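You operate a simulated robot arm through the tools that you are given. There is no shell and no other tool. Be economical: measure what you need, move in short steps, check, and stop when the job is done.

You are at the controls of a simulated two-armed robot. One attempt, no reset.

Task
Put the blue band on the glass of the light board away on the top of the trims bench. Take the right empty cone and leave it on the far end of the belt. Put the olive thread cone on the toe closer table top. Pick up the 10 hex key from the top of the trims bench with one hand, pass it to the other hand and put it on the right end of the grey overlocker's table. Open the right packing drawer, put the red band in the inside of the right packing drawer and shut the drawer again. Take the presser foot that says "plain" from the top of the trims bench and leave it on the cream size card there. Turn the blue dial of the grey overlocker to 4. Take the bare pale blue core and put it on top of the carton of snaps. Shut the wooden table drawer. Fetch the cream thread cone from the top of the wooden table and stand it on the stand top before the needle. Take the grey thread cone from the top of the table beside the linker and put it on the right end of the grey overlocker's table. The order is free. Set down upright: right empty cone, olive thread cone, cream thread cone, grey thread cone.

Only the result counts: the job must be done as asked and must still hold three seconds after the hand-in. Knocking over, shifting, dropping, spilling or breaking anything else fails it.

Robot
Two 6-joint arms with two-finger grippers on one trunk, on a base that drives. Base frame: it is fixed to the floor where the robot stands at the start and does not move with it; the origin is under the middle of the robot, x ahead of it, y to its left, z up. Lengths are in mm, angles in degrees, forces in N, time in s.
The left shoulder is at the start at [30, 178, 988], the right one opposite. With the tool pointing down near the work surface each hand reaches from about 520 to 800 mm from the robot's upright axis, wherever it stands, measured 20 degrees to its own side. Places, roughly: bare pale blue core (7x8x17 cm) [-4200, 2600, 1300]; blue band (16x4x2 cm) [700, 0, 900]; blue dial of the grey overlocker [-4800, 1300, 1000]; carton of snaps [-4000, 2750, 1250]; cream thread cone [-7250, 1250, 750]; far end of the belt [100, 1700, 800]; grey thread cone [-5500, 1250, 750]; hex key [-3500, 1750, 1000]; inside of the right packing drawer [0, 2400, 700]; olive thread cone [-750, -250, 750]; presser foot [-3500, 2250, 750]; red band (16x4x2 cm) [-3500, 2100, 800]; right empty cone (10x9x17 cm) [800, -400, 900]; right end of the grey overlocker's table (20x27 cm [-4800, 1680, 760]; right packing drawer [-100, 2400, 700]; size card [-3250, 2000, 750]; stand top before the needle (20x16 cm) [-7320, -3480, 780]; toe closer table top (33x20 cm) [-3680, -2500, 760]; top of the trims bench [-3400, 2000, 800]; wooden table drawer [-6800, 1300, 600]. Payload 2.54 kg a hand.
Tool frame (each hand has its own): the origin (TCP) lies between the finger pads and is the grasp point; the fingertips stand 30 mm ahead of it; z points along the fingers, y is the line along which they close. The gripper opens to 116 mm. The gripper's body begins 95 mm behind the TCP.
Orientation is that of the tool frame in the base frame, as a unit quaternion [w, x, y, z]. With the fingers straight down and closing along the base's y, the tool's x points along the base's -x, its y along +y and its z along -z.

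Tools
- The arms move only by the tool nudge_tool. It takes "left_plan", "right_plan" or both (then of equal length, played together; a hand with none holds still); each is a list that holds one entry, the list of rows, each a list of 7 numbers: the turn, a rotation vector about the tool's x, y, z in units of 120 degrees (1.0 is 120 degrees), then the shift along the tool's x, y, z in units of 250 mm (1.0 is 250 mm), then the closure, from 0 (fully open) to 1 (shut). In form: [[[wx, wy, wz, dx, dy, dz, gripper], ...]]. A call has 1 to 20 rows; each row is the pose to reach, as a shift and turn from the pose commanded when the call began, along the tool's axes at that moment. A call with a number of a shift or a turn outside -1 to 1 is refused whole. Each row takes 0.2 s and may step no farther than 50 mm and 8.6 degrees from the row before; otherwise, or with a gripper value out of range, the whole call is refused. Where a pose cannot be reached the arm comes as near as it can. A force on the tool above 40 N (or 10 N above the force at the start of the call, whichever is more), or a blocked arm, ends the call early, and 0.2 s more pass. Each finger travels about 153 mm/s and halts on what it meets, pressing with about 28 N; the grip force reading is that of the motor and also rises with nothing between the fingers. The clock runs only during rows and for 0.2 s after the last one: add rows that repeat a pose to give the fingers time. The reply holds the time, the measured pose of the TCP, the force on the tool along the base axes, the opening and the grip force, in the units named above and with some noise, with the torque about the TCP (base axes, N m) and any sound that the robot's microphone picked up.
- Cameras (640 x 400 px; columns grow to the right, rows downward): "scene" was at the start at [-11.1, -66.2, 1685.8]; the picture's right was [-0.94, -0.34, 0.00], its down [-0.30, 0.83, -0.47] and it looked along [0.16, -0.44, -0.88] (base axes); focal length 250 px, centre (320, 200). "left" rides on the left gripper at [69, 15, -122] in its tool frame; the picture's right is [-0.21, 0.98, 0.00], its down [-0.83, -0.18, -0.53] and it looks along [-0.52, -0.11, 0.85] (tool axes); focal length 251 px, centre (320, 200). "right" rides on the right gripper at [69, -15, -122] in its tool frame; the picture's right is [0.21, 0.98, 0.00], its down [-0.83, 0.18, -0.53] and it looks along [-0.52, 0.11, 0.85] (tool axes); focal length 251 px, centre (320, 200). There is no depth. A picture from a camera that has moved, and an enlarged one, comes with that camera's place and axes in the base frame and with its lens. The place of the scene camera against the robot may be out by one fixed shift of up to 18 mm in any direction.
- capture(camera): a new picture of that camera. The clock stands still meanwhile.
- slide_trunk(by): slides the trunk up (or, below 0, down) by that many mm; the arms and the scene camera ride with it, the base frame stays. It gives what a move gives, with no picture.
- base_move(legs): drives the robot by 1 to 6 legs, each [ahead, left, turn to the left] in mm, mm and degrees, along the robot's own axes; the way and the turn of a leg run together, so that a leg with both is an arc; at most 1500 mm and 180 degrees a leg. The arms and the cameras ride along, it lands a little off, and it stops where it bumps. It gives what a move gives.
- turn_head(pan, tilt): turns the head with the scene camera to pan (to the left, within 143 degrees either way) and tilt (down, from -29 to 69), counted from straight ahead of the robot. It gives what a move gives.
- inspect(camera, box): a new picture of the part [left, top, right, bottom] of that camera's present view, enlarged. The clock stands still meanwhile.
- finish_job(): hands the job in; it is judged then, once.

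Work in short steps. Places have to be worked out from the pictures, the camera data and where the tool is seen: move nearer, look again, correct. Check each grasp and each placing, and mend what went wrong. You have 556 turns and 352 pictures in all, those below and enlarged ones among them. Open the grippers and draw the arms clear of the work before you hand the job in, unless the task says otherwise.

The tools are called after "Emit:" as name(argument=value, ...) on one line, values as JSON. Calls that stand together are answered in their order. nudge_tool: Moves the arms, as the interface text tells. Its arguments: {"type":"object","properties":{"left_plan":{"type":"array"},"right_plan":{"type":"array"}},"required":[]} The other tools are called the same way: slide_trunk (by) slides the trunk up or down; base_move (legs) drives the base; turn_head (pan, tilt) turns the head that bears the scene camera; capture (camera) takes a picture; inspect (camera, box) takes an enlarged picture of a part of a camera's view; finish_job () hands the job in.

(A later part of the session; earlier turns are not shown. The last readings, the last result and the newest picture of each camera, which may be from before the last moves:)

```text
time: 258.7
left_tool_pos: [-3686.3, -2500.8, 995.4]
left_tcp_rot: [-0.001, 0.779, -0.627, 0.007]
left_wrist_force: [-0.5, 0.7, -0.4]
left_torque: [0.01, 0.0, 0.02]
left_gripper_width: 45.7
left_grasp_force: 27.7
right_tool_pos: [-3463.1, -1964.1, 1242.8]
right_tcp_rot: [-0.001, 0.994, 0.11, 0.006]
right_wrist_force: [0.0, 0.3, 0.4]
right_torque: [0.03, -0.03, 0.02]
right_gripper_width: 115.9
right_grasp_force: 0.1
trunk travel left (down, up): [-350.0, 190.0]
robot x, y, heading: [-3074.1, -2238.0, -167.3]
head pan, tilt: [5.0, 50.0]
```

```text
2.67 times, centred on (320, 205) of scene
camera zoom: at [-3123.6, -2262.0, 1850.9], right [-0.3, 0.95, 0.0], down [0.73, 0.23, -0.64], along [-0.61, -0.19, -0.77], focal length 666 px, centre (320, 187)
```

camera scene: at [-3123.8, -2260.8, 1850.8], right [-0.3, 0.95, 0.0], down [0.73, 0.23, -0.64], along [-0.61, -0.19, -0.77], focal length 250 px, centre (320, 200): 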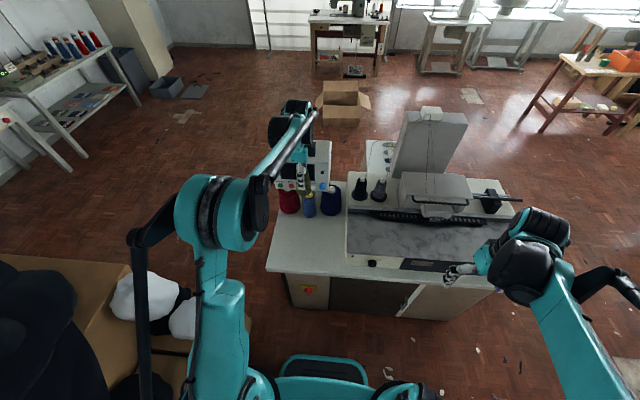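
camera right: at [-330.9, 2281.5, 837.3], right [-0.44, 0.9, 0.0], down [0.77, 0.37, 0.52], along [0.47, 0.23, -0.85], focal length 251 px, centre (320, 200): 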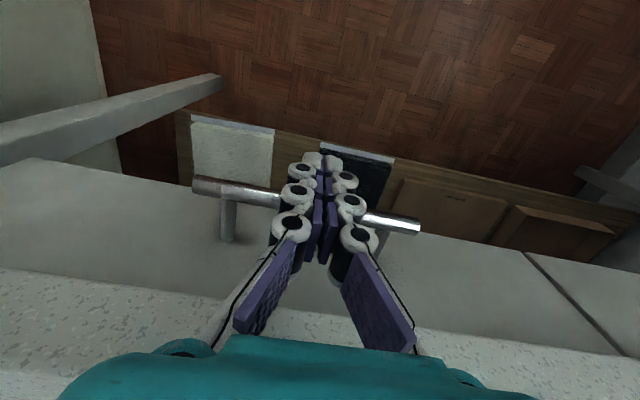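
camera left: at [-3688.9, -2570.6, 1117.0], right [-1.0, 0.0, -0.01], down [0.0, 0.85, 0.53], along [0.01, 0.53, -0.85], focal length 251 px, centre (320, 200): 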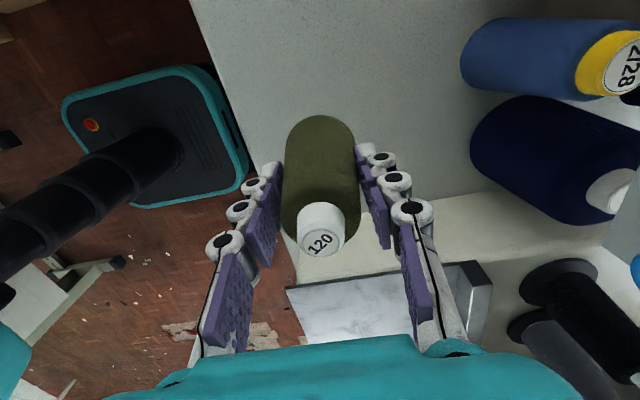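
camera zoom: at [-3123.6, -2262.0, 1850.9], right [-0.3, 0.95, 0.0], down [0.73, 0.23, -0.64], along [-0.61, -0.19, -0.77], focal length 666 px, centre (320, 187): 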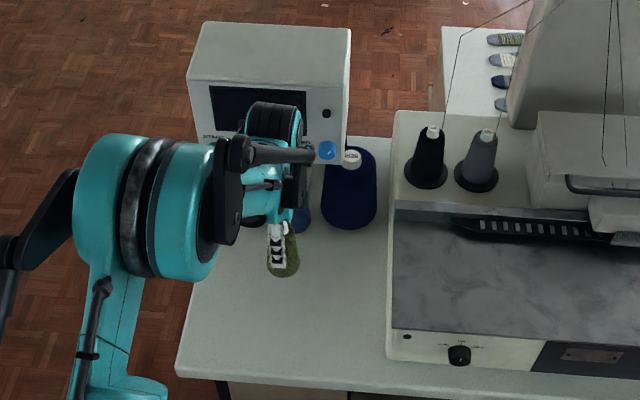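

Free space all around. Lower toward the table.

Emit:
nudge_tool(left_plan=[[[0, 0, 0, 0, -0.04, 0.14, 1], [0, 0, 0, 0, -0.04, 0.28, 1], [0, 0, 0, 0, -0.04, 0.4, 1], [0, 0, 0, 0, -0.04, 0.48, 1], [0, 0, 0, 0, -0.04, 0.48, 1]]])

Emit:
nudge_tool(left_plan=[[[0, 0, 0, 0, 0, 0.016, 1], [0, 0, 0, 0, 0, 0.032, 1], [0, 0, 0, 0, 0, 0.048, 1], [0, 0, 0, 0, 0, 0.064, 1], [0, 0, 0, 0, 0, 0.064, 1]]])

```text
time: 259.9
left_tool_pos: [-3674.1, -2499.2, 876.8]
left_tcp_rot: [-0.002, 0.778, -0.628, 0.006]
left_wrist_force: [-0.4, -0.9, -1.1]
left_torque: [0.02, -0.03, 0.0]
left_gripper_width: 45.4
left_grasp_force: 27.7
right_tool_pos: [-3462.8, -1962.8, 1242.9]
right_tcp_rot: [-0.001, 0.994, 0.109, 0.005]
right_wrist_force: [-0.7, -0.3, 0.7]
right_torque: [-0.01, 0.02, -0.02]
right_gripper_width: 116.1
right_grasp_force: 0.0
trunk travel left (down, up): [-350.0, 190.0]
robot x, y, heading: [-3073.8, -2239.4, -167.4]
head pan, tilt: [5.0, 50.0]
```

```text
time: 261.1
left_tool_pos: [-3673.8, -2499.0, 861.5]
left_tcp_rot: [-0.003, 0.779, -0.627, 0.006]
left_wrist_force: [-0.6, 0.2, -1.6]
left_torque: [0.01, 0.0, 0.02]
left_gripper_width: 45.6
left_grasp_force: 27.7
right_tool_pos: [-3464.4, -1962.8, 1243.9]
right_tcp_rot: [-0.001, 0.994, 0.11, 0.006]
right_wrist_force: [-0.9, -0.1, 0.0]
right_torque: [0.01, -0.02, 0.0]
right_gripper_width: 116.1
right_grasp_force: 0.0
trunk travel left (down, up): [-350.0, 190.0]
robot x, y, heading: [-3076.6, -2242.2, -167.8]
head pan, tilt: [5.0, 50.0]
```

Still free; continue in small steps.

Emit:
nudge_tool(left_plan=[[[0, 0, 0, 0, 0, 0.016, 1], [0, 0, 0, 0, 0, 0.032, 1], [0, 0, 0, 0, 0, 0.048, 1], [0, 0, 0, 0, 0, 0.064, 1], [0, 0, 0, 0, 0, 0.064, 1]]])

Emit:
capture(camera="left")

```text
time: 262.3
left_tool_pos: [-3674.9, -2501.6, 846.1]
left_tcp_rot: [-0.002, 0.779, -0.627, 0.006]
left_wrist_force: [1.1, -0.6, -0.8]
left_torque: [-0.01, -0.03, 0.0]
left_gripper_width: 45.7
left_grasp_force: 28.3
right_tool_pos: [-3463.6, -1964.0, 1243.9]
right_tcp_rot: [-0.001, 0.994, 0.109, 0.007]
right_wrist_force: [0.5, 0.8, 1.0]
right_torque: [0.01, -0.01, 0.01]
right_gripper_width: 115.8
right_grasp_force: 0.0
trunk travel left (down, up): [-350.0, 190.0]
robot x, y, heading: [-3074.4, -2236.0, -167.4]
head pan, tilt: [5.0, 50.0]
```

```text
247 pictures are left
camera left: at [-3677.1, -2569.6, 966.5], right [-1.0, 0.0, -0.01], down [0.0, 0.85, 0.53], along [0.01, 0.53, -0.85], focal length 251 px, centre (320, 200)
```

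left: 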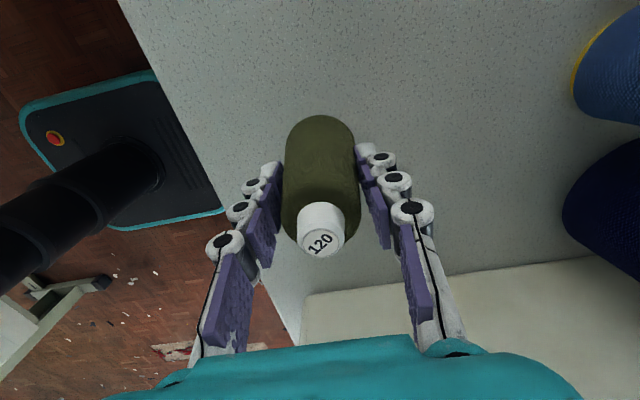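

Continue down.

Emit:
nudge_tool(left_plan=[[[0, 0, 0, 0, 0, 0.016, 1], [0, 0, 0, 0, 0, 0.032, 1], [0, 0, 0, 0, 0, 0.048, 1], [0, 0, 0, 0, 0, 0.064, 1], [0, 0, 0, 0, 0, 0.08, 1], [0, 0, 0, 0, 0, 0.08, 1]]])

```text
time: 263.7
left_tool_pos: [-3674.4, -2499.5, 827.5]
left_tcp_rot: [-0.001, 0.779, -0.627, 0.005]
left_wrist_force: [-2.3, -2.3, 35.6]
left_torque: [-0.12, 0.1, -0.06]
left_gripper_width: 46.7
left_grasp_force: 28.2
right_tool_pos: [-3460.9, -1963.2, 1243.6]
right_tcp_rot: [-0.002, 0.994, 0.109, 0.006]
right_wrist_force: [-0.7, -0.2, -0.3]
right_torque: [-0.01, -0.02, -0.02]
right_gripper_width: 116.0
right_grasp_force: 0.0
trunk travel left (down, up): [-350.0, 190.0]
robot x, y, heading: [-3078.0, -2237.4, -167.4]
head pan, tilt: [5.0, 50.0]
```

Contact. Ease up, open, withdraw straight up.

Emit:
nudge_tool(left_plan=[[[0, 0, 0, 0, 0, -0.01, 1], [0, 0, 0, 0, 0, -0.01, 1], [0, 0, 0, 0, 0, -0.01, 0.5], [0, 0, 0, 0, 0, -0.01, 0], [0, 0, 0, 0, 0, -0.01, 0], [0, 0, 0, 0, 0, -0.08, 0], [0, 0, 0, 0, 0, -0.24, 0], [0, 0, 0, 0, 0, -0.42, 0], [0, 0, 0, 0, 0, -0.6, 0], [0, 0, 0, 0, 0, -0.8, 0], [0, 0, 0, 0, 0, -1.0, 0]]])

Emit:
capture(camera="left")

```text
time: 266.1
left_tool_pos: [-3676.1, -2498.7, 1076.4]
left_tcp_rot: [-0.001, 0.778, -0.628, 0.006]
left_wrist_force: [-0.1, 1.2, 0.9]
left_torque: [-0.03, 0.01, -0.02]
left_gripper_width: 115.9
left_grasp_force: 0.1
right_tool_pos: [-3462.0, -1963.9, 1243.6]
right_tcp_rot: [-0.002, 0.994, 0.109, 0.005]
right_wrist_force: [0.2, -0.2, 0.9]
right_torque: [0.02, 0.06, -0.02]
right_gripper_width: 116.1
right_grasp_force: 0.0
trunk travel left (down, up): [-350.0, 190.0]
robot x, y, heading: [-3076.0, -2239.2, -167.4]
head pan, tilt: [5.0, 50.0]
```

```text
246 pictures are left
camera left: at [-3679.1, -2568.2, 1198.8], right [-1.0, 0.0, -0.01], down [0.0, 0.85, 0.53], along [0.01, 0.53, -0.85], focal length 251 px, centre (320, 200)
```

left: 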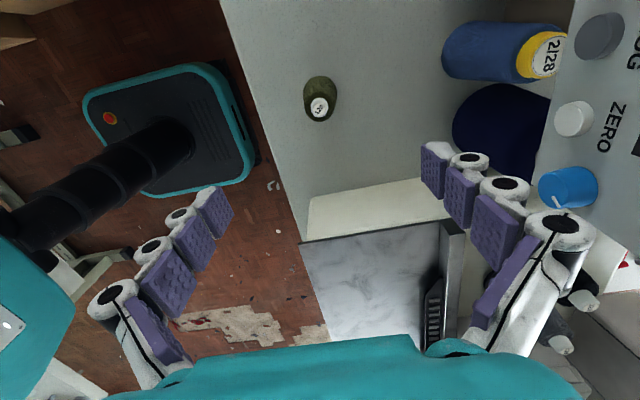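

Olive cone stands upright on the toe closer top. Retract, and drive out sideways to the north.

Emit:
nudge_tool(left_plan=[[[0, 0, 0, 0, -0.18, 0, 0], [0, 0, 0, 0, -0.36, -0.02, 0], [0, 0, 0, 0.05, -0.54, -0.06, 0], [0, 0, 0, 0.1, -0.7, -0.12, 0], [0, 0, 0, 0.2, -0.84, -0.2, 0], [0, 0, 0, 0.3, -0.96, -0.3, 0], [0, 0, 0, 0.4, -1.0, -0.42, 0]]])

Emit:
base_move(legs=[[0, -1480, 0]])

Emit:
turn_head(pan=-60, tilt=25)

Emit:
capture(camera="scene")

Emit:
turn_head(pan=-5, tilt=20)

Emit:
capture(camera="scene")

```text
time: 267.7
left_tool_pos: [-3410.8, -2543.7, 1185.4]
left_tcp_rot: [-0.001, 0.779, -0.628, 0.005]
left_wrist_force: [0.3, 0.5, -0.2]
left_torque: [0.0, -0.01, 0.0]
left_gripper_width: 116.1
left_grasp_force: 0.1
right_tool_pos: [-3463.5, -1964.1, 1243.2]
right_tcp_rot: [-0.001, 0.994, 0.11, 0.005]
right_wrist_force: [0.3, 0.2, 0.0]
right_torque: [-0.01, 0.02, 0.01]
right_gripper_width: 116.0
right_grasp_force: 0.0
trunk travel left (down, up): [-350.0, 190.0]
robot x, y, heading: [-3072.0, -2239.5, -167.2]
head pan, tilt: [5.0, 50.0]
```

```text
time: 275.1
left_tool_pos: [-3737.4, -1081.0, 1183.6]
left_tcp_rot: [-0.001, 0.779, -0.628, 0.006]
left_wrist_force: [-0.1, -0.1, 0.7]
left_torque: [-0.01, 0.02, 0.03]
left_gripper_width: 116.1
left_grasp_force: 0.1
right_tool_pos: [-3788.8, -500.9, 1244.0]
right_tcp_rot: [-0.002, 0.994, 0.11, 0.005]
right_wrist_force: [0.4, -0.7, -0.2]
right_torque: [0.0, 0.04, 0.0]
right_gripper_width: 116.4
right_grasp_force: 0.0
trunk travel left (down, up): [-350.0, 190.0]
robot x, y, heading: [-3406.0, -777.9, -167.4]
head pan, tilt: [5.0, 50.0]
```

```text
time: 276.5
left_tool_pos: [-3737.3, -1081.2, 1185.1]
left_tcp_rot: [-0.002, 0.779, -0.627, 0.006]
left_wrist_force: [-0.6, 0.7, 0.7]
left_torque: [-0.05, -0.03, 0.02]
left_gripper_width: 115.7
left_grasp_force: 0.1
right_tool_pos: [-3790.8, -502.4, 1243.8]
right_tcp_rot: [-0.002, 0.994, 0.11, 0.006]
right_wrist_force: [0.5, 0.7, 0.0]
right_torque: [-0.04, 0.03, 0.05]
right_gripper_width: 115.4
right_grasp_force: 0.1
trunk travel left (down, up): [-350.0, 190.0]
robot x, y, heading: [-3399.7, -777.7, -167.3]
head pan, tilt: [-60.0, 25.0]
```

```text
245 pictures are left
camera scene: at [-3437.9, -708.7, 1888.3], right [0.74, 0.68, 0.0], down [0.29, -0.31, -0.91], along [-0.61, 0.67, -0.42], focal length 250 px, centre (320, 200)
```

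scene: 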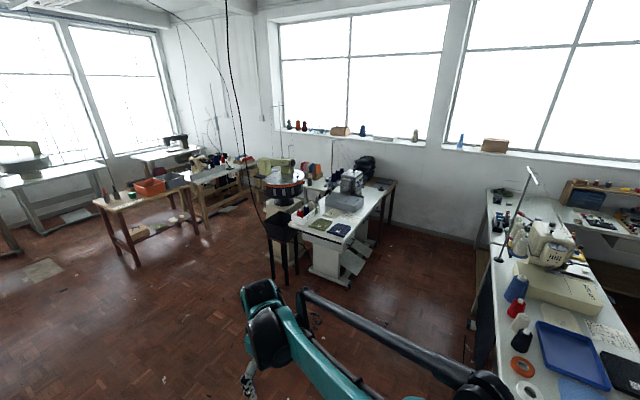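

```text
time: 277.7
left_tool_pos: [-3738.4, -1080.2, 1184.1]
left_tcp_rot: [-0.001, 0.779, -0.627, 0.006]
left_wrist_force: [-0.1, -0.7, 0.4]
left_torque: [0.03, 0.01, 0.0]
left_gripper_width: 116.0
left_grasp_force: 0.2
right_tool_pos: [-3790.1, -500.9, 1243.8]
right_tcp_rot: [-0.002, 0.994, 0.109, 0.005]
right_wrist_force: [0.2, 0.4, 0.3]
right_torque: [0.01, -0.02, 0.02]
right_gripper_width: 115.8
right_grasp_force: 0.0
trunk travel left (down, up): [-350.0, 190.0]
robot x, y, heading: [-3402.5, -775.9, -167.2]
head pan, tilt: [-5.0, 20.0]
```

```text
244 pictures are left
camera scene: at [-3467.9, -788.5, 1896.4], right [-0.13, 0.99, 0.0], down [0.34, 0.04, -0.94], along [-0.93, -0.12, -0.34], focal length 250 px, centre (320, 200)
```

scene: 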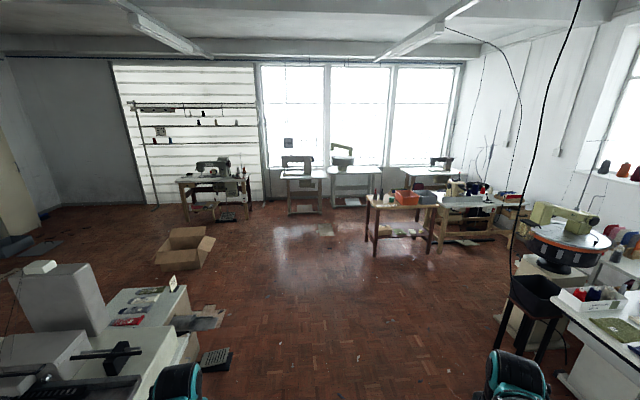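

The aisle between overlocker table (a≈4046) and bench (a≈3177) is ~870 mm wide. I turn north and drive up its middle with the arms raised.

Emit:
base_move(legs=[[0, 0, -89.2], [1200, 123, 0]])

Emit:
turn_head(pan=0, tilt=25)

Emit:
capture(camera="scene")

```text
time: 287.8
left_tool_pos: [-4075.1, 734.6, 1184.1]
left_tcp_rot: [-0.003, -0.1, 0.995, -0.006]
left_wrist_force: [-0.6, -0.3, 0.7]
left_torque: [-0.02, -0.02, -0.03]
left_gripper_width: 116.0
left_grasp_force: 0.1
right_tool_pos: [-3496.1, 778.5, 1243.0]
right_tcp_rot: [0.003, 0.776, -0.631, 0.005]
right_wrist_force: [-0.5, 0.2, 0.3]
right_torque: [0.01, -0.02, -0.01]
right_gripper_width: 115.9
right_grasp_force: 0.1
trunk travel left (down, up): [-350.0, 190.0]
robot x, y, heading: [-3777.6, 391.7, 101.9]
head pan, tilt: [-5.0, 20.0]
```

```text
time: 288.4
left_tool_pos: [-4075.3, 734.6, 1184.2]
left_tcp_rot: [-0.004, -0.099, 0.995, -0.005]
left_wrist_force: [0.1, -0.9, -0.4]
left_torque: [0.0, 0.02, 0.01]
left_gripper_width: 116.0
left_grasp_force: 0.0
right_tool_pos: [-3494.1, 778.0, 1242.5]
right_tcp_rot: [0.003, 0.775, -0.631, 0.006]
right_wrist_force: [-0.6, 0.2, 0.4]
right_torque: [0.0, 0.03, 0.02]
right_gripper_width: 116.1
right_grasp_force: 0.1
trunk travel left (down, up): [-350.0, 190.0]
robot x, y, heading: [-3776.5, 394.3, 101.5]
head pan, tilt: [0.0, 25.0]
```

```text
243 pictures are left
camera scene: at [-3792.5, 449.4, 1888.4], right [0.98, 0.2, 0.0], down [0.09, -0.41, -0.91], along [-0.18, 0.89, -0.42], focal length 250 px, centre (320, 200)
```

scene: 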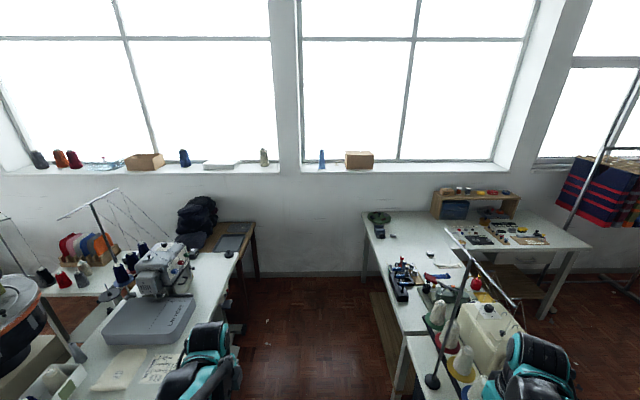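

Aisle is clear; I draw both hands inward to clear the thread stands, then drive on toward the window sill.

Emit:
nudge_tool(left_plan=[[[0, 0, 0, -0.13, 0, 0, 0], [0, 0, 0, -0.26, 0, 0, 0], [0, 0, 0, -0.4, 0, 0, 0], [0, 0, 0, -0.4, 0, 0, 0]]], right_plan=[[[0, 0, 0, 0, 0.15, 0, 0], [0, 0, 0, 0, 0.3, 0, 0], [0, 0, 0, 0, 0.45, 0, 0], [0, 0, 0, 0, 0.6, 0, 0]]])

Emit:
base_move(legs=[[0, 0, 1.7], [1400, 0, 0]])

Emit:
capture(camera="scene")

```text
time: 289.4
left_tool_pos: [-3977.2, 756.5, 1183.5]
left_tcp_rot: [-0.001, -0.099, 0.995, -0.006]
left_wrist_force: [-0.1, 0.1, -0.6]
left_torque: [0.02, -0.01, 0.04]
left_gripper_width: 115.9
left_grasp_force: 0.1
right_tool_pos: [-3643.0, 747.1, 1242.7]
right_tcp_rot: [0.002, 0.775, -0.632, 0.006]
right_wrist_force: [0.0, 0.5, -0.3]
right_torque: [0.03, -0.05, 0.01]
right_gripper_width: 116.0
right_grasp_force: 0.2
trunk travel left (down, up): [-350.0, 190.0]
robot x, y, heading: [-3775.2, 395.1, 101.7]
head pan, tilt: [0.0, 25.0]
```

```text
time: 297.0
left_tool_pos: [-4331.8, 2147.1, 1183.5]
left_tcp_rot: [-0.003, -0.119, 0.993, -0.006]
left_wrist_force: [0.2, 0.5, -0.1]
left_torque: [0.0, 0.02, 0.0]
left_gripper_width: 116.1
left_grasp_force: 0.0
right_tool_pos: [-3997.5, 2153.0, 1242.1]
right_tcp_rot: [0.002, 0.788, -0.615, 0.006]
right_wrist_force: [0.3, 0.3, -0.5]
right_torque: [0.0, 0.03, 0.0]
right_gripper_width: 115.9
right_grasp_force: 0.0
trunk travel left (down, up): [-350.0, 190.0]
robot x, y, heading: [-4120.6, 1794.4, 104.1]
head pan, tilt: [0.0, 25.0]
```

```text
242 pictures are left
camera scene: at [-4136.4, 1848.4, 1888.4], right [0.97, 0.24, 0.0], down [0.1, -0.41, -0.91], along [-0.22, 0.88, -0.42], focal length 250 px, centre (320, 200)
```

scene: 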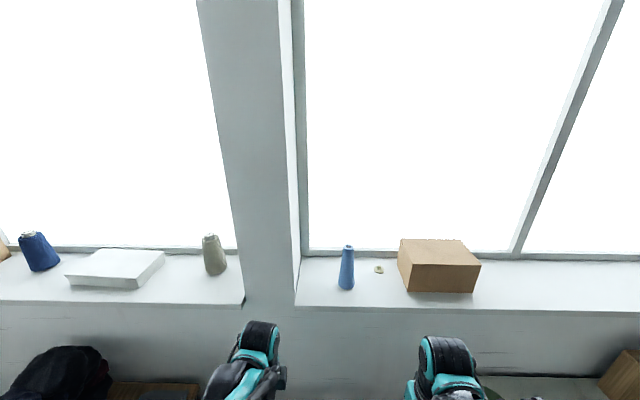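

The core stands at ≈(-4207,2495) on the sill; carton top ≈(-3921,2617,1375). Raise the trunk fully and bring the right hand toward the core.

Emit:
slide_trunk(by=185)

Emit:
nudge_tool(right_plan=[[[0, 0, 0, 0, 0.06, -0.06, 0], [0, 0, 0, -0.1, 0.12, -0.12, 0], [0, 0, 0, -0.25, 0.2, -0.18, 0], [0, 0, 0, -0.4, 0.27, -0.24, 0], [0, 0, 0, -0.55, 0.34, -0.3, 0], [0, 0, 0, -0.7, 0.4, -0.32, 0], [0, 0, 0, -0.8, 0.48, -0.32, 0]]])

Emit:
capture(camera="right")

Emit:
capture(camera="scene")

```text
time: 299.0
left_tool_pos: [-4331.6, 2148.3, 1367.9]
left_tcp_rot: [-0.002, -0.119, 0.993, -0.006]
left_wrist_force: [0.4, -0.5, -0.5]
left_torque: [0.0, -0.02, -0.02]
left_gripper_width: 116.1
left_grasp_force: 0.0
right_tool_pos: [-3997.4, 2152.5, 1427.0]
right_tcp_rot: [0.004, 0.789, -0.614, 0.005]
right_wrist_force: [-0.4, 0.4, 0.2]
right_torque: [-0.01, -0.01, 0.02]
right_gripper_width: 115.9
right_grasp_force: 0.0
trunk travel left (down, up): [-535.0, 5.0]
robot x, y, heading: [-4121.4, 1792.6, 103.8]
head pan, tilt: [0.0, 25.0]
```

```text
time: 300.6
left_tool_pos: [-4334.0, 2147.8, 1367.8]
left_tcp_rot: [-0.003, -0.12, 0.993, -0.005]
left_wrist_force: [-0.3, 0.4, 0.3]
left_torque: [-0.04, -0.05, 0.0]
left_gripper_width: 116.0
left_grasp_force: 0.0
right_tool_pos: [-4162.8, 2320.2, 1504.1]
right_tcp_rot: [0.003, 0.788, -0.615, 0.007]
right_wrist_force: [-0.9, 0.0, -0.4]
right_torque: [0.02, -0.03, 0.0]
right_gripper_width: 116.3
right_grasp_force: 0.0
trunk travel left (down, up): [-535.0, 5.0]
robot x, y, heading: [-4118.4, 1794.8, 104.1]
head pan, tilt: [0.0, 25.0]
```

```text
241 pictures are left
camera right: at [-4132.6, 2257.7, 1626.9], right [-0.9, -0.44, 0.0], down [-0.38, 0.76, 0.52], along [-0.23, 0.47, -0.85], focal length 251 px, centre (320, 200)
```

right: 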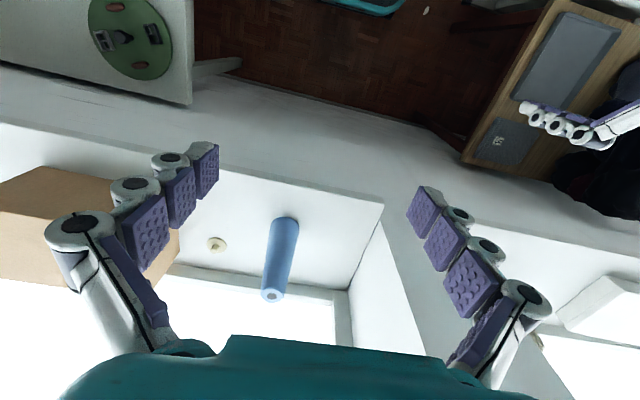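

```text
240 pictures are left
camera scene: at [-4138.1, 1849.4, 2073.3], right [0.97, 0.24, 0.0], down [0.1, -0.41, -0.91], along [-0.22, 0.88, -0.42], focal length 250 px, centre (320, 200)
```

scene: 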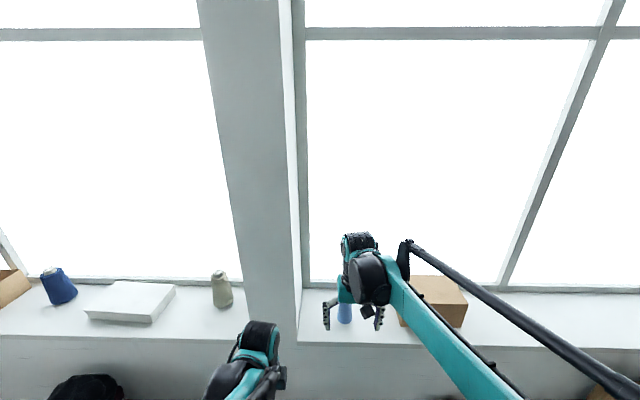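

Core is ahead of the hand; I advance 110 mm at this height and take another view to triangulate, with the gripper partly closed to clear the reveal.

Emit:
nudge_tool(right_plan=[[[0, 0, 0, -0.1, 0.03, 0, 0.3], [0, 0, 0, -0.25, 0.06, 0, 0.3], [0, 0, 0, -0.44, 0.08, 0, 0.3]]])

Emit:
capture(camera="right")

```text
time: 301.4
left_tool_pos: [-4332.8, 2149.5, 1368.1]
left_tcp_rot: [-0.003, -0.12, 0.993, -0.007]
left_wrist_force: [-0.8, 0.0, 0.1]
left_torque: [-0.03, 0.01, -0.03]
left_gripper_width: 115.9
left_grasp_force: 0.1
right_tool_pos: [-4209.0, 2424.6, 1501.4]
right_tcp_rot: [0.003, 0.788, -0.616, 0.006]
right_wrist_force: [-0.1, 0.5, 0.2]
right_torque: [-0.05, -0.01, 0.01]
right_gripper_width: 81.2
right_grasp_force: 0.1
trunk travel left (down, up): [-535.0, 5.0]
robot x, y, heading: [-4114.3, 1794.8, 104.0]
head pan, tilt: [0.0, 25.0]
```

```text
239 pictures are left
camera right: at [-4177.2, 2361.5, 1623.7], right [-0.9, -0.45, 0.0], down [-0.38, 0.76, 0.52], along [-0.23, 0.47, -0.85], focal length 251 px, centre (320, 200)
```

right: 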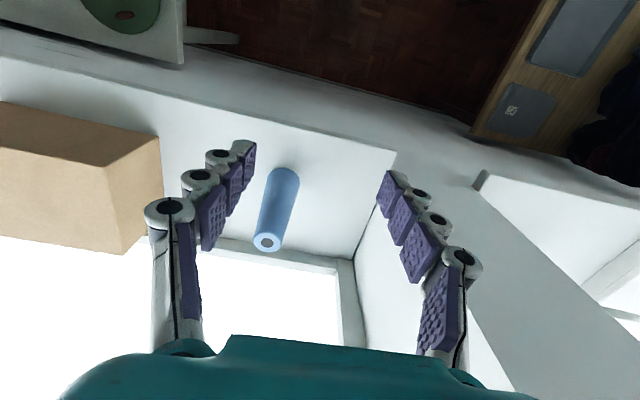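

Core refined: (-4212,2595), top z≈1361, sill ≈1195. I move the base 150 mm nearer and align the hand above it.

Emit:
base_move(legs=[[150, 0, 0]])

Emit:
nudge_tool(right_plan=[[[0, 0, 0, -0.03, -0.08, 0.05, 0.3], [0, 0, 0, -0.064, -0.152, 0.15, 0.3], [0, 0, 0, -0.064, -0.152, 0.28, 0.3]]])

Emit:
capture(camera="right")

```text
time: 302.8
left_tool_pos: [-4368.7, 2291.0, 1369.1]
left_tcp_rot: [-0.003, -0.121, 0.993, -0.005]
left_wrist_force: [-0.5, -0.5, 0.9]
left_torque: [0.06, 0.04, -0.01]
left_gripper_width: 116.0
left_grasp_force: 0.1
right_tool_pos: [-4243.4, 2564.2, 1504.9]
right_tcp_rot: [0.002, 0.789, -0.614, 0.004]
right_wrist_force: [0.7, -1.1, 0.1]
right_torque: [0.03, 0.01, -0.02]
right_gripper_width: 81.1
right_grasp_force: 0.2
trunk travel left (down, up): [-535.0, 5.0]
robot x, y, heading: [-4154.3, 1938.5, 104.1]
head pan, tilt: [0.0, 25.0]
```

```text
time: 303.6
left_tool_pos: [-4370.8, 2295.8, 1367.2]
left_tcp_rot: [-0.002, -0.12, 0.993, -0.007]
left_wrist_force: [-0.5, 1.3, -0.2]
left_torque: [-0.03, -0.02, -0.03]
left_gripper_width: 116.1
left_grasp_force: 0.1
right_tool_pos: [-4213.0, 2593.5, 1432.8]
right_tcp_rot: [0.003, 0.788, -0.615, 0.006]
right_wrist_force: [-0.5, -0.1, -1.1]
right_torque: [-0.02, -0.03, -0.03]
right_gripper_width: 80.8
right_grasp_force: 0.0
trunk travel left (down, up): [-535.0, 5.0]
robot x, y, heading: [-4157.0, 1942.4, 104.1]
head pan, tilt: [0.0, 25.0]
```

```text
238 pictures are left
camera right: at [-4182.1, 2531.6, 1555.7], right [-0.9, -0.45, 0.0], down [-0.38, 0.76, 0.52], along [-0.23, 0.47, -0.85], focal length 251 px, centre (320, 200)
```

right: 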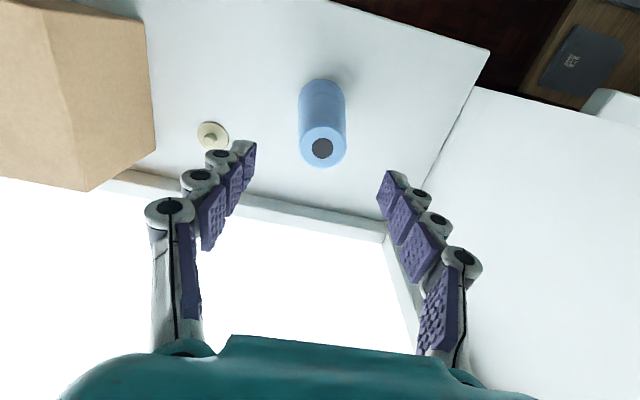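

Centred. Lower 120 mm and grip.

Emit:
nudge_tool(right_plan=[[[0, 0, 0, 0, 0, 0.16, 0.3], [0, 0, 0, 0, 0, 0.32, 0.3], [0, 0, 0, 0, 0, 0.47, 0.3], [0, 0, 0, 0, 0, 0.47, 0.6], [0, 0, 0, 0, 0, 0.47, 1], [0, 0, 0, 0, 0, 0.47, 1]]])

Emit:
capture(camera="right")

```text
time: 305.0
left_tool_pos: [-4370.7, 2294.8, 1369.2]
left_tcp_rot: [-0.002, -0.12, 0.993, -0.006]
left_wrist_force: [-0.2, 1.2, 0.0]
left_torque: [0.0, -0.01, -0.03]
left_gripper_width: 115.9
left_grasp_force: 0.1
right_tool_pos: [-4210.1, 2590.1, 1314.8]
right_tcp_rot: [0.004, 0.789, -0.614, 0.006]
right_wrist_force: [-0.8, 0.9, 0.4]
right_torque: [-0.02, -0.02, 0.0]
right_gripper_width: 48.7
right_grasp_force: 28.3
trunk travel left (down, up): [-535.0, 5.0]
robot x, y, heading: [-4155.0, 1939.2, 104.0]
head pan, tilt: [0.0, 25.0]
```

```text
237 pictures are left
camera right: at [-4179.9, 2527.3, 1438.0], right [-0.9, -0.45, 0.0], down [-0.38, 0.76, 0.52], along [-0.23, 0.47, -0.85], focal length 251 px, centre (320, 200)
```

right: 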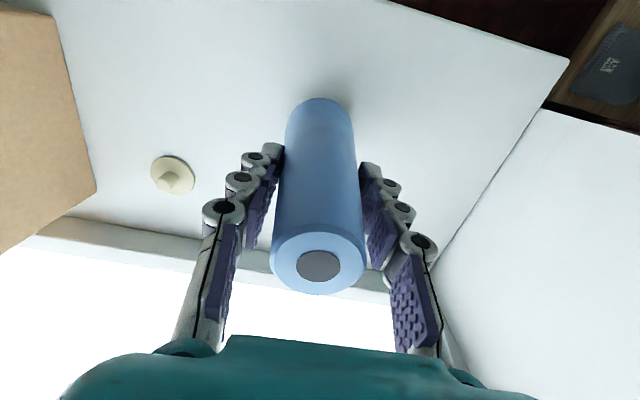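

Gripped. Lift 190 mm and look at the carton.

Emit:
nudge_tool(right_plan=[[[0, 0, 0, 0, 0, -0.1, 1], [0, 0, 0, 0, 0, -0.28, 1], [0, 0, 0, 0, 0, -0.46, 1], [0, 0, 0, 0, 0, -0.62, 1], [0, 0, 0, 0, 0, -0.78, 1]]])

Emit:
capture(camera="right")

Emit:
capture(camera="scene")

```text
time: 306.2
left_tool_pos: [-4370.0, 2293.1, 1369.5]
left_tcp_rot: [-0.003, -0.12, 0.993, -0.006]
left_wrist_force: [-0.3, 0.7, 0.2]
left_torque: [0.03, 0.0, -0.01]
left_gripper_width: 116.0
left_grasp_force: 0.0
right_tool_pos: [-4210.6, 2591.6, 1509.1]
right_tcp_rot: [0.003, 0.788, -0.615, 0.006]
right_wrist_force: [-0.2, 0.5, -0.3]
right_torque: [0.04, 0.0, -0.01]
right_gripper_width: 48.4
right_grasp_force: 28.3
trunk travel left (down, up): [-535.0, 5.0]
robot x, y, heading: [-4158.3, 1939.1, 104.3]
head pan, tilt: [0.0, 25.0]
```

```text
236 pictures are left
camera right: at [-4181.2, 2528.9, 1632.5], right [-0.9, -0.45, 0.0], down [-0.38, 0.76, 0.52], along [-0.23, 0.47, -0.85], focal length 251 px, centre (320, 200)
```

right: 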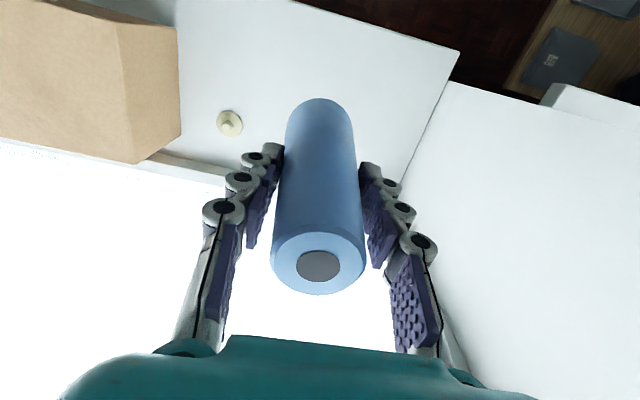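

```text
235 pictures are left
camera scene: at [-4173.2, 1993.8, 2073.4], right [0.97, 0.24, 0.0], down [0.1, -0.41, -0.91], along [-0.22, 0.88, -0.42], focal length 250 px, centre (320, 200)
```

scene: 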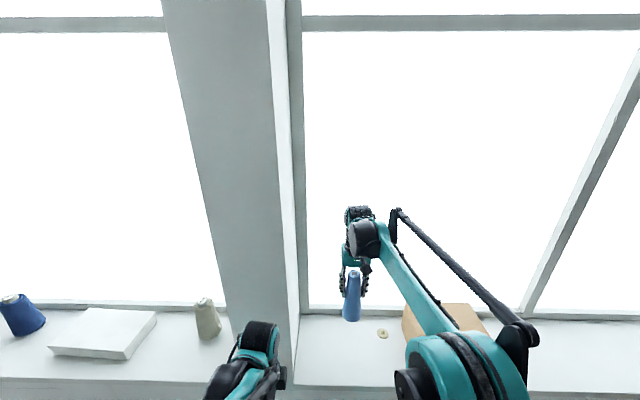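

Carton top z≈1326, left edge from (-3984,2603) to (-4017,2758), about 247 wide. I carry the core over to ≈(-3910,2695).

Emit:
nudge_tool(right_plan=[[[0, 0, 0, -0.02, -0.18, 0, 1], [0, 0, 0, -0.04, -0.36, 0, 1], [0, 0, 0, -0.06, -0.54, 0, 1], [0, 0, 0, -0.08, -0.72, 0, 1], [0, 0, 0, -0.1, -0.88, 0, 1], [0, 0, 0, -0.11, -1.0, 0, 1]]])

Emit:
nudge_tool(right_plan=[[[0, 0, 0, -0.01, -0.14, 0, 1], [0, 0, 0, -0.01, -0.26, 0, 1]]])

Emit:
capture(camera="right")

```text
time: 307.6
left_tool_pos: [-4368.3, 2293.5, 1368.1]
left_tcp_rot: [-0.004, -0.121, 0.993, -0.005]
left_wrist_force: [-0.2, -0.5, 0.6]
left_torque: [-0.03, 0.03, -0.03]
left_gripper_width: 116.1
left_grasp_force: 0.1
right_tool_pos: [-3971.9, 2680.8, 1510.6]
right_tcp_rot: [0.003, 0.789, -0.615, 0.005]
right_wrist_force: [0.1, -0.1, 0.3]
right_torque: [-0.02, 0.04, 0.02]
right_gripper_width: 48.3
right_grasp_force: 27.6
trunk travel left (down, up): [-535.0, 5.0]
robot x, y, heading: [-4150.7, 1937.5, 104.1]
head pan, tilt: [0.0, 25.0]
```

```text
time: 308.2
left_tool_pos: [-4369.0, 2294.9, 1367.9]
left_tcp_rot: [-0.003, -0.12, 0.993, -0.005]
left_wrist_force: [1.3, -0.2, 0.0]
left_torque: [-0.04, 0.04, 0.02]
left_gripper_width: 116.1
left_grasp_force: 0.0
right_tool_pos: [-3908.7, 2699.4, 1507.0]
right_tcp_rot: [0.004, 0.789, -0.615, 0.004]
right_wrist_force: [1.3, 0.0, -0.6]
right_torque: [-0.05, 0.04, -0.02]
right_gripper_width: 48.6
right_grasp_force: 27.7
trunk travel left (down, up): [-535.0, 5.0]
robot x, y, heading: [-4151.6, 1939.4, 103.9]
head pan, tilt: [0.0, 25.0]
```

```text
234 pictures are left
camera right: at [-3878.9, 2637.1, 1629.4], right [-0.9, -0.45, 0.0], down [-0.38, 0.76, 0.52], along [-0.23, 0.47, -0.85], focal length 251 px, centre (320, 200)
```

right: 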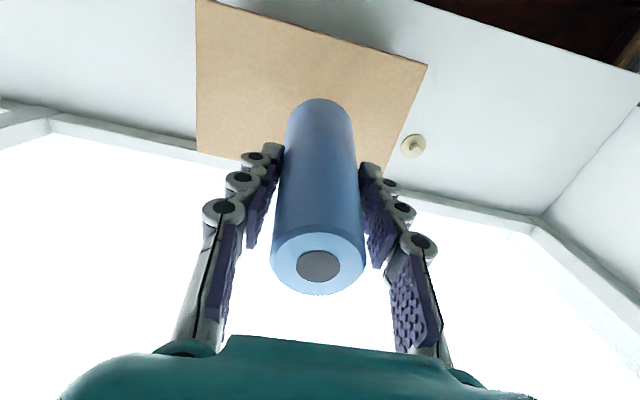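

Carton's top centre appears at (-3877,2680); shift slightly and lower.

Emit:
nudge_tool(right_plan=[[[0, 0, 0, 0.08, -0.08, 0.08, 1], [0, 0, 0, 0.08, -0.08, 0.17, 1], [0, 0, 0, 0.08, -0.08, 0.2, 1], [0, 0, 0, 0.08, -0.08, 0.215, 1], [0, 0, 0, 0.08, -0.08, 0.215, 1]]])

Emit:
nudge_tool(right_plan=[[[0, 0, 0, 0, 0, 0.012, 1], [0, 0, 0, 0, 0, 0.024, 1], [0, 0, 0, 0, 0, 0.036, 1], [0, 0, 0, 0, 0, 0.036, 1]]])

Emit:
capture(camera="right")

```text
time: 309.4
left_tool_pos: [-4369.6, 2294.1, 1368.1]
left_tcp_rot: [-0.003, -0.12, 0.993, -0.005]
left_wrist_force: [-0.4, 0.6, 0.0]
left_torque: [0.0, 0.03, 0.01]
left_gripper_width: 116.0
left_grasp_force: 0.0
right_tool_pos: [-3886.8, 2683.1, 1455.3]
right_tcp_rot: [0.004, 0.789, -0.615, 0.006]
right_wrist_force: [-0.1, 0.1, -0.3]
right_torque: [-0.04, -0.02, -0.04]
right_gripper_width: 48.8
right_grasp_force: 27.6
trunk travel left (down, up): [-535.0, 5.0]
robot x, y, heading: [-4155.0, 1941.0, 104.1]
head pan, tilt: [0.0, 25.0]
```

```text
time: 310.4
left_tool_pos: [-4369.3, 2293.9, 1369.1]
left_tcp_rot: [-0.002, -0.121, 0.993, -0.006]
left_wrist_force: [-0.1, -0.4, 0.1]
left_torque: [-0.02, -0.01, -0.01]
left_gripper_width: 116.1
left_grasp_force: 0.0
right_tool_pos: [-3888.4, 2682.5, 1447.3]
right_tcp_rot: [0.003, 0.789, -0.615, 0.005]
right_wrist_force: [0.3, 0.9, -0.5]
right_torque: [-0.02, -0.01, 0.0]
right_gripper_width: 48.4
right_grasp_force: 27.8
trunk travel left (down, up): [-535.0, 5.0]
robot x, y, heading: [-4154.3, 1941.5, 104.1]
head pan, tilt: [0.0, 25.0]
```

```text
233 pictures are left
camera right: at [-3858.0, 2619.4, 1569.8], right [-0.9, -0.45, 0.0], down [-0.38, 0.76, 0.52], along [-0.23, 0.47, -0.85], focal length 251 px, centre (320, 200)
```

right: 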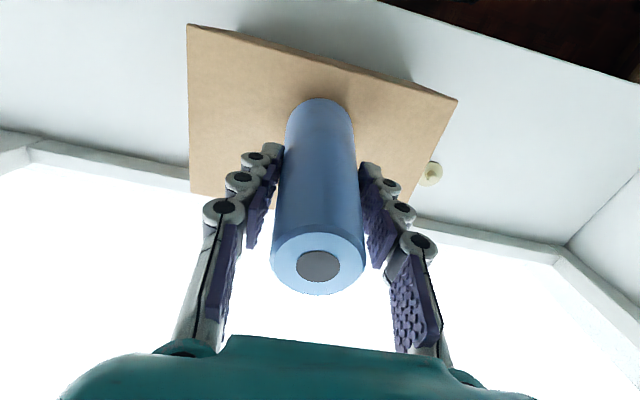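

Well over the carton. Continue down in small steps to contact.

Emit:
nudge_tool(right_plan=[[[0, 0, 0, 0, 0, 0.012, 1], [0, 0, 0, 0, 0, 0.024, 1], [0, 0, 0, 0, 0, 0.036, 1], [0, 0, 0, 0, 0, 0.048, 1], [0, 0, 0, 0, 0, 0.048, 1]]])

```text
time: 311.6
left_tool_pos: [-4371.2, 2290.1, 1369.6]
left_tcp_rot: [-0.002, -0.12, 0.993, -0.005]
left_wrist_force: [-0.6, -0.3, -0.4]
left_torque: [-0.01, 0.01, -0.03]
left_gripper_width: 116.2
left_grasp_force: 0.0
right_tool_pos: [-3890.5, 2677.6, 1438.3]
right_tcp_rot: [0.002, 0.788, -0.615, 0.005]
right_wrist_force: [1.1, 3.0, 34.6]
right_torque: [0.2, -0.03, 0.16]
right_gripper_width: 49.7
right_grasp_force: 27.6
trunk travel left (down, up): [-535.0, 5.0]
robot x, y, heading: [-4156.9, 1939.0, 104.2]
head pan, tilt: [0.0, 25.0]
```

Contact (34 N). Ease up 2 mm, open, lift away.

Emit:
nudge_tool(right_plan=[[[0, 0, 0, 0, 0, -0.012, 1], [0, 0, 0, 0, 0, -0.012, 1], [0, 0, 0, 0, 0, -0.012, 0.7], [0, 0, 0, 0, 0, -0.012, 0.3], [0, 0, 0, 0, 0, -0.012, 0.2], [0, 0, 0, 0, 0, -0.1, 0.2], [0, 0, 0, 0, 0, -0.28, 0.2], [0, 0, 0, 0, 0, -0.46, 0.2], [0, 0, 0, 0, 0, -0.64, 0.2]]])

Emit:
capture(camera="right")

```text
time: 313.6
left_tool_pos: [-4369.1, 2295.0, 1368.4]
left_tcp_rot: [-0.002, -0.119, 0.993, -0.005]
left_wrist_force: [0.0, 0.3, 0.5]
left_torque: [-0.02, 0.0, -0.01]
left_gripper_width: 116.2
left_grasp_force: 0.0
right_tool_pos: [-3888.7, 2684.8, 1594.9]
right_tcp_rot: [0.003, 0.788, -0.615, 0.005]
right_wrist_force: [0.2, 0.3, -0.5]
right_torque: [-0.02, -0.02, -0.02]
right_gripper_width: 92.9
right_grasp_force: 0.0
trunk travel left (down, up): [-535.0, 5.0]
robot x, y, heading: [-4155.2, 1936.9, 103.8]
head pan, tilt: [0.0, 25.0]
```

```text
232 pictures are left
camera right: at [-3858.1, 2622.0, 1717.4], right [-0.9, -0.45, 0.0], down [-0.38, 0.76, 0.52], along [-0.23, 0.47, -0.85], focal length 251 px, centre (320, 200)
```

right: 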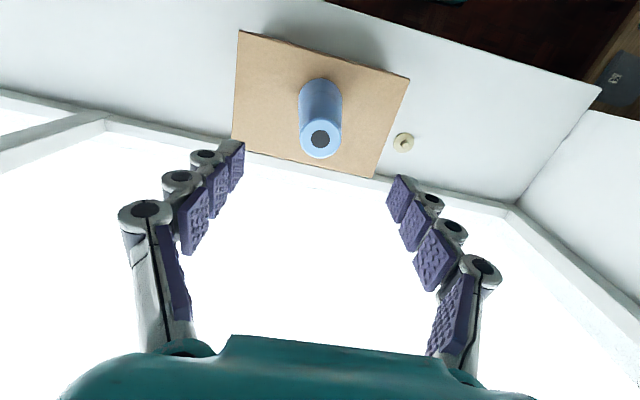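

Core stands on the carton. Retract the right hand and back the base away from the sill.

Emit:
nudge_tool(right_plan=[[[0, 0, 0, 0.15, 0, 0, 0.2], [0, 0, 0, 0.33, 0, 0, 0], [0, 0, 0, 0.5, 0.05, 0, 0], [0, 0, 0, 0.66, 0.15, 0, 0], [0, 0, 0, 0.8, 0.27, 0, 0], [0, 0, 0, 0.9, 0.42, 0, 0], [0, 0, 0, 1.0, 0.56, 0, 0]]])

Emit:
base_move(legs=[[-280, 0, 0]])

Emit:
slide_trunk(by=-185)

Emit:
turn_head(pan=-80, tilt=50)

Emit:
capture(camera="scene")

Emit:
turn_head(pan=80, tilt=45)

Emit:
capture(camera="scene")

```text
time: 315.2
left_tool_pos: [-4370.5, 2291.8, 1368.7]
left_tcp_rot: [-0.003, -0.12, 0.993, -0.004]
left_wrist_force: [0.0, -0.1, 0.6]
left_torque: [0.03, -0.02, 0.03]
left_gripper_width: 116.2
left_grasp_force: 0.1
right_tool_pos: [-3964.8, 2402.2, 1599.6]
right_tcp_rot: [0.002, 0.788, -0.615, 0.005]
right_wrist_force: [0.8, -0.5, -0.3]
right_torque: [0.01, 0.0, -0.04]
right_gripper_width: 115.9
right_grasp_force: 0.0
trunk travel left (down, up): [-535.0, 5.0]
robot x, y, heading: [-4154.2, 1941.5, 104.1]
head pan, tilt: [0.0, 25.0]
```

```text
time: 317.1
left_tool_pos: [-4301.5, 2024.5, 1367.7]
left_tcp_rot: [-0.004, -0.118, 0.993, -0.006]
left_wrist_force: [-0.7, 0.2, -0.7]
left_torque: [0.0, 0.0, 0.01]
left_gripper_width: 116.1
left_grasp_force: 0.1
right_tool_pos: [-3894.5, 2134.4, 1597.8]
right_tcp_rot: [0.004, 0.788, -0.616, 0.007]
right_wrist_force: [-0.1, 0.2, -0.6]
right_torque: [-0.02, 0.02, -0.02]
right_gripper_width: 115.9
right_grasp_force: 0.1
trunk travel left (down, up): [-535.0, 5.0]
robot x, y, heading: [-4086.1, 1673.0, 103.8]
head pan, tilt: [0.0, 25.0]
```

```text
time: 319.2
left_tool_pos: [-4300.8, 2023.3, 1183.0]
left_tcp_rot: [-0.003, -0.118, 0.993, -0.005]
left_wrist_force: [0.5, 0.3, -0.4]
left_torque: [0.04, -0.03, 0.04]
left_gripper_width: 116.0
left_grasp_force: 0.1
right_tool_pos: [-3893.1, 2132.7, 1413.9]
right_tcp_rot: [0.004, 0.787, -0.616, 0.005]
right_wrist_force: [-0.1, 0.5, -0.5]
right_torque: [0.0, -0.01, 0.02]
right_gripper_width: 116.0
right_grasp_force: 0.1
trunk travel left (down, up): [-350.0, 190.0]
robot x, y, heading: [-4084.3, 1671.4, 103.8]
head pan, tilt: [0.0, 25.0]
```

```text
time: 320.7
left_tool_pos: [-4301.4, 2022.9, 1184.0]
left_tcp_rot: [-0.003, -0.118, 0.993, -0.006]
left_wrist_force: [0.3, 0.9, -0.6]
left_torque: [0.0, -0.02, -0.01]
left_gripper_width: 116.2
left_grasp_force: 0.1
right_tool_pos: [-3893.9, 2132.6, 1413.8]
right_tcp_rot: [0.003, 0.788, -0.616, 0.005]
right_wrist_force: [-0.3, -0.1, 0.4]
right_torque: [0.0, 0.0, 0.02]
right_gripper_width: 116.0
right_grasp_force: 0.1
trunk travel left (down, up): [-350.0, 190.0]
robot x, y, heading: [-4087.7, 1665.7, 104.0]
head pan, tilt: [-80.0, 50.0]
```

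```text
231 pictures are left
camera scene: at [-4012.7, 1664.4, 1850.9], right [0.4, -0.91, 0.0], down [-0.7, -0.31, -0.64], along [0.59, 0.26, -0.77], focal length 250 px, centre (320, 200)
```

scene: 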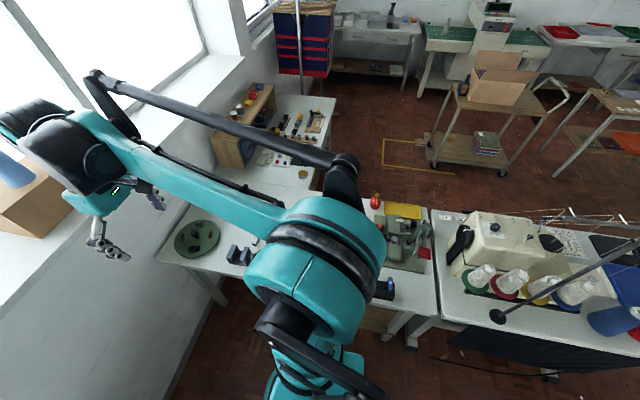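

```text
time: 323.2
left_tool_pos: [-4301.4, 2023.0, 1183.9]
left_tcp_rot: [-0.002, -0.117, 0.993, -0.007]
left_wrist_force: [0.4, 0.8, -0.8]
left_torque: [0.0, 0.01, 0.0]
left_gripper_width: 116.2
left_grasp_force: 0.0
right_tool_pos: [-3894.2, 2132.6, 1412.7]
right_tcp_rot: [0.003, 0.788, -0.616, 0.005]
right_wrist_force: [-1.0, -0.3, 0.3]
right_torque: [0.05, -0.02, -0.04]
right_gripper_width: 116.1
right_grasp_force: 0.0
trunk travel left (down, up): [-350.0, 190.0]
robot x, y, heading: [-4086.8, 1665.8, 104.0]
head pan, tilt: [80.0, 45.0]
```

```text
230 pictures are left
camera scene: at [-4164.3, 1627.7, 1857.8], right [-0.07, 1.0, 0.0], down [0.71, 0.05, -0.71], along [-0.71, -0.05, -0.71], focal length 250 px, centre (320, 200)
```

scene: 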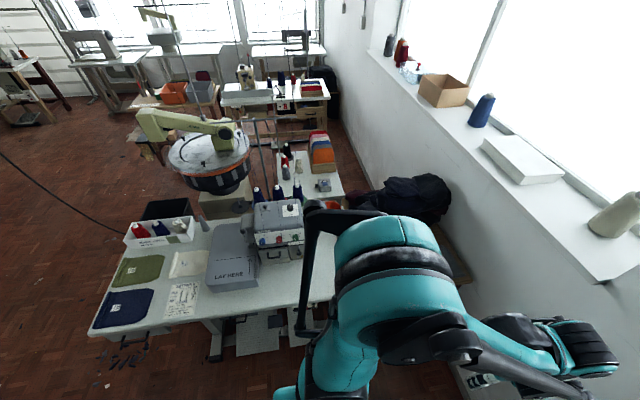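

Overview is clear. Now turn right to face the trims bench from the aisle for the hex key.

Emit:
base_move(legs=[[0, 0, -90], [-70, 0, 0]])

Emit:
turn_head(pan=-5, tilt=60)

Emit:
capture(camera="scene")

Emit:
capture(camera="right")

```text
time: 328.0
left_tool_pos: [-3803.3, 1866.6, 1185.7]
left_tcp_rot: [-0.006, 0.614, 0.789, -0.002]
left_wrist_force: [-0.1, 0.3, 0.5]
left_torque: [-0.01, -0.06, 0.0]
left_gripper_width: 115.9
left_grasp_force: 0.1
right_tool_pos: [-3689.4, 1463.4, 1414.0]
right_tcp_rot: [-0.006, -0.126, 0.992, -0.002]
right_wrist_force: [-0.3, -0.7, 0.9]
right_torque: [-0.01, -0.04, -0.01]
right_gripper_width: 116.3
right_grasp_force: 0.0
trunk travel left (down, up): [-350.0, 190.0]
robot x, y, heading: [-4151.9, 1647.9, 14.4]
head pan, tilt: [80.0, 45.0]
```

```text
time: 329.6
left_tool_pos: [-3802.6, 1867.9, 1183.8]
left_tcp_rot: [-0.005, 0.615, 0.789, -0.002]
left_wrist_force: [0.0, -1.1, -0.4]
left_torque: [0.0, -0.04, -0.02]
left_gripper_width: 116.1
left_grasp_force: 0.0
right_tool_pos: [-3687.6, 1462.8, 1413.5]
right_tcp_rot: [-0.006, -0.126, 0.992, -0.002]
right_wrist_force: [0.7, -0.2, -0.2]
right_torque: [0.02, 0.02, 0.03]
right_gripper_width: 116.0
right_grasp_force: 0.1
trunk travel left (down, up): [-350.0, 190.0]
robot x, y, heading: [-4156.5, 1651.4, 14.4]
head pan, tilt: [-5.0, 60.0]
```

```text
229 pictures are left
camera scene: at [-4121.9, 1647.9, 1838.3], right [0.17, -0.99, 0.0], down [-0.85, -0.14, -0.5], along [0.49, 0.08, -0.87], focal length 250 px, centre (320, 200)
```

scene: 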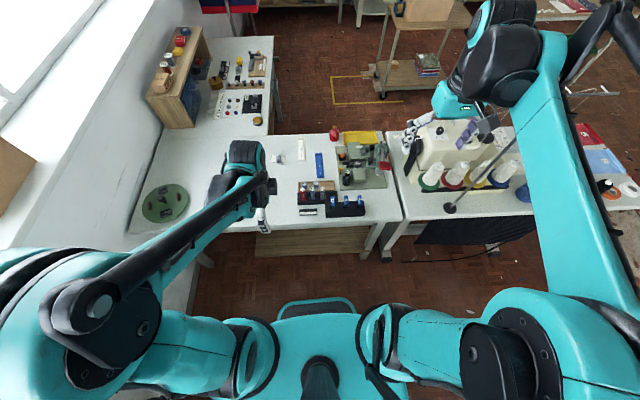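

```text
228 pictures are left
camera right: at [-3750.5, 1430.3, 1536.5], right [-0.45, 0.89, 0.0], down [0.76, 0.39, 0.52], along [0.47, 0.24, -0.85], focal length 251 px, centre (320, 200)
```

right: 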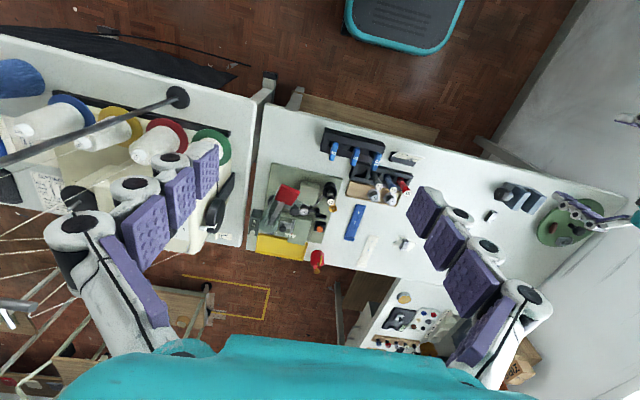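

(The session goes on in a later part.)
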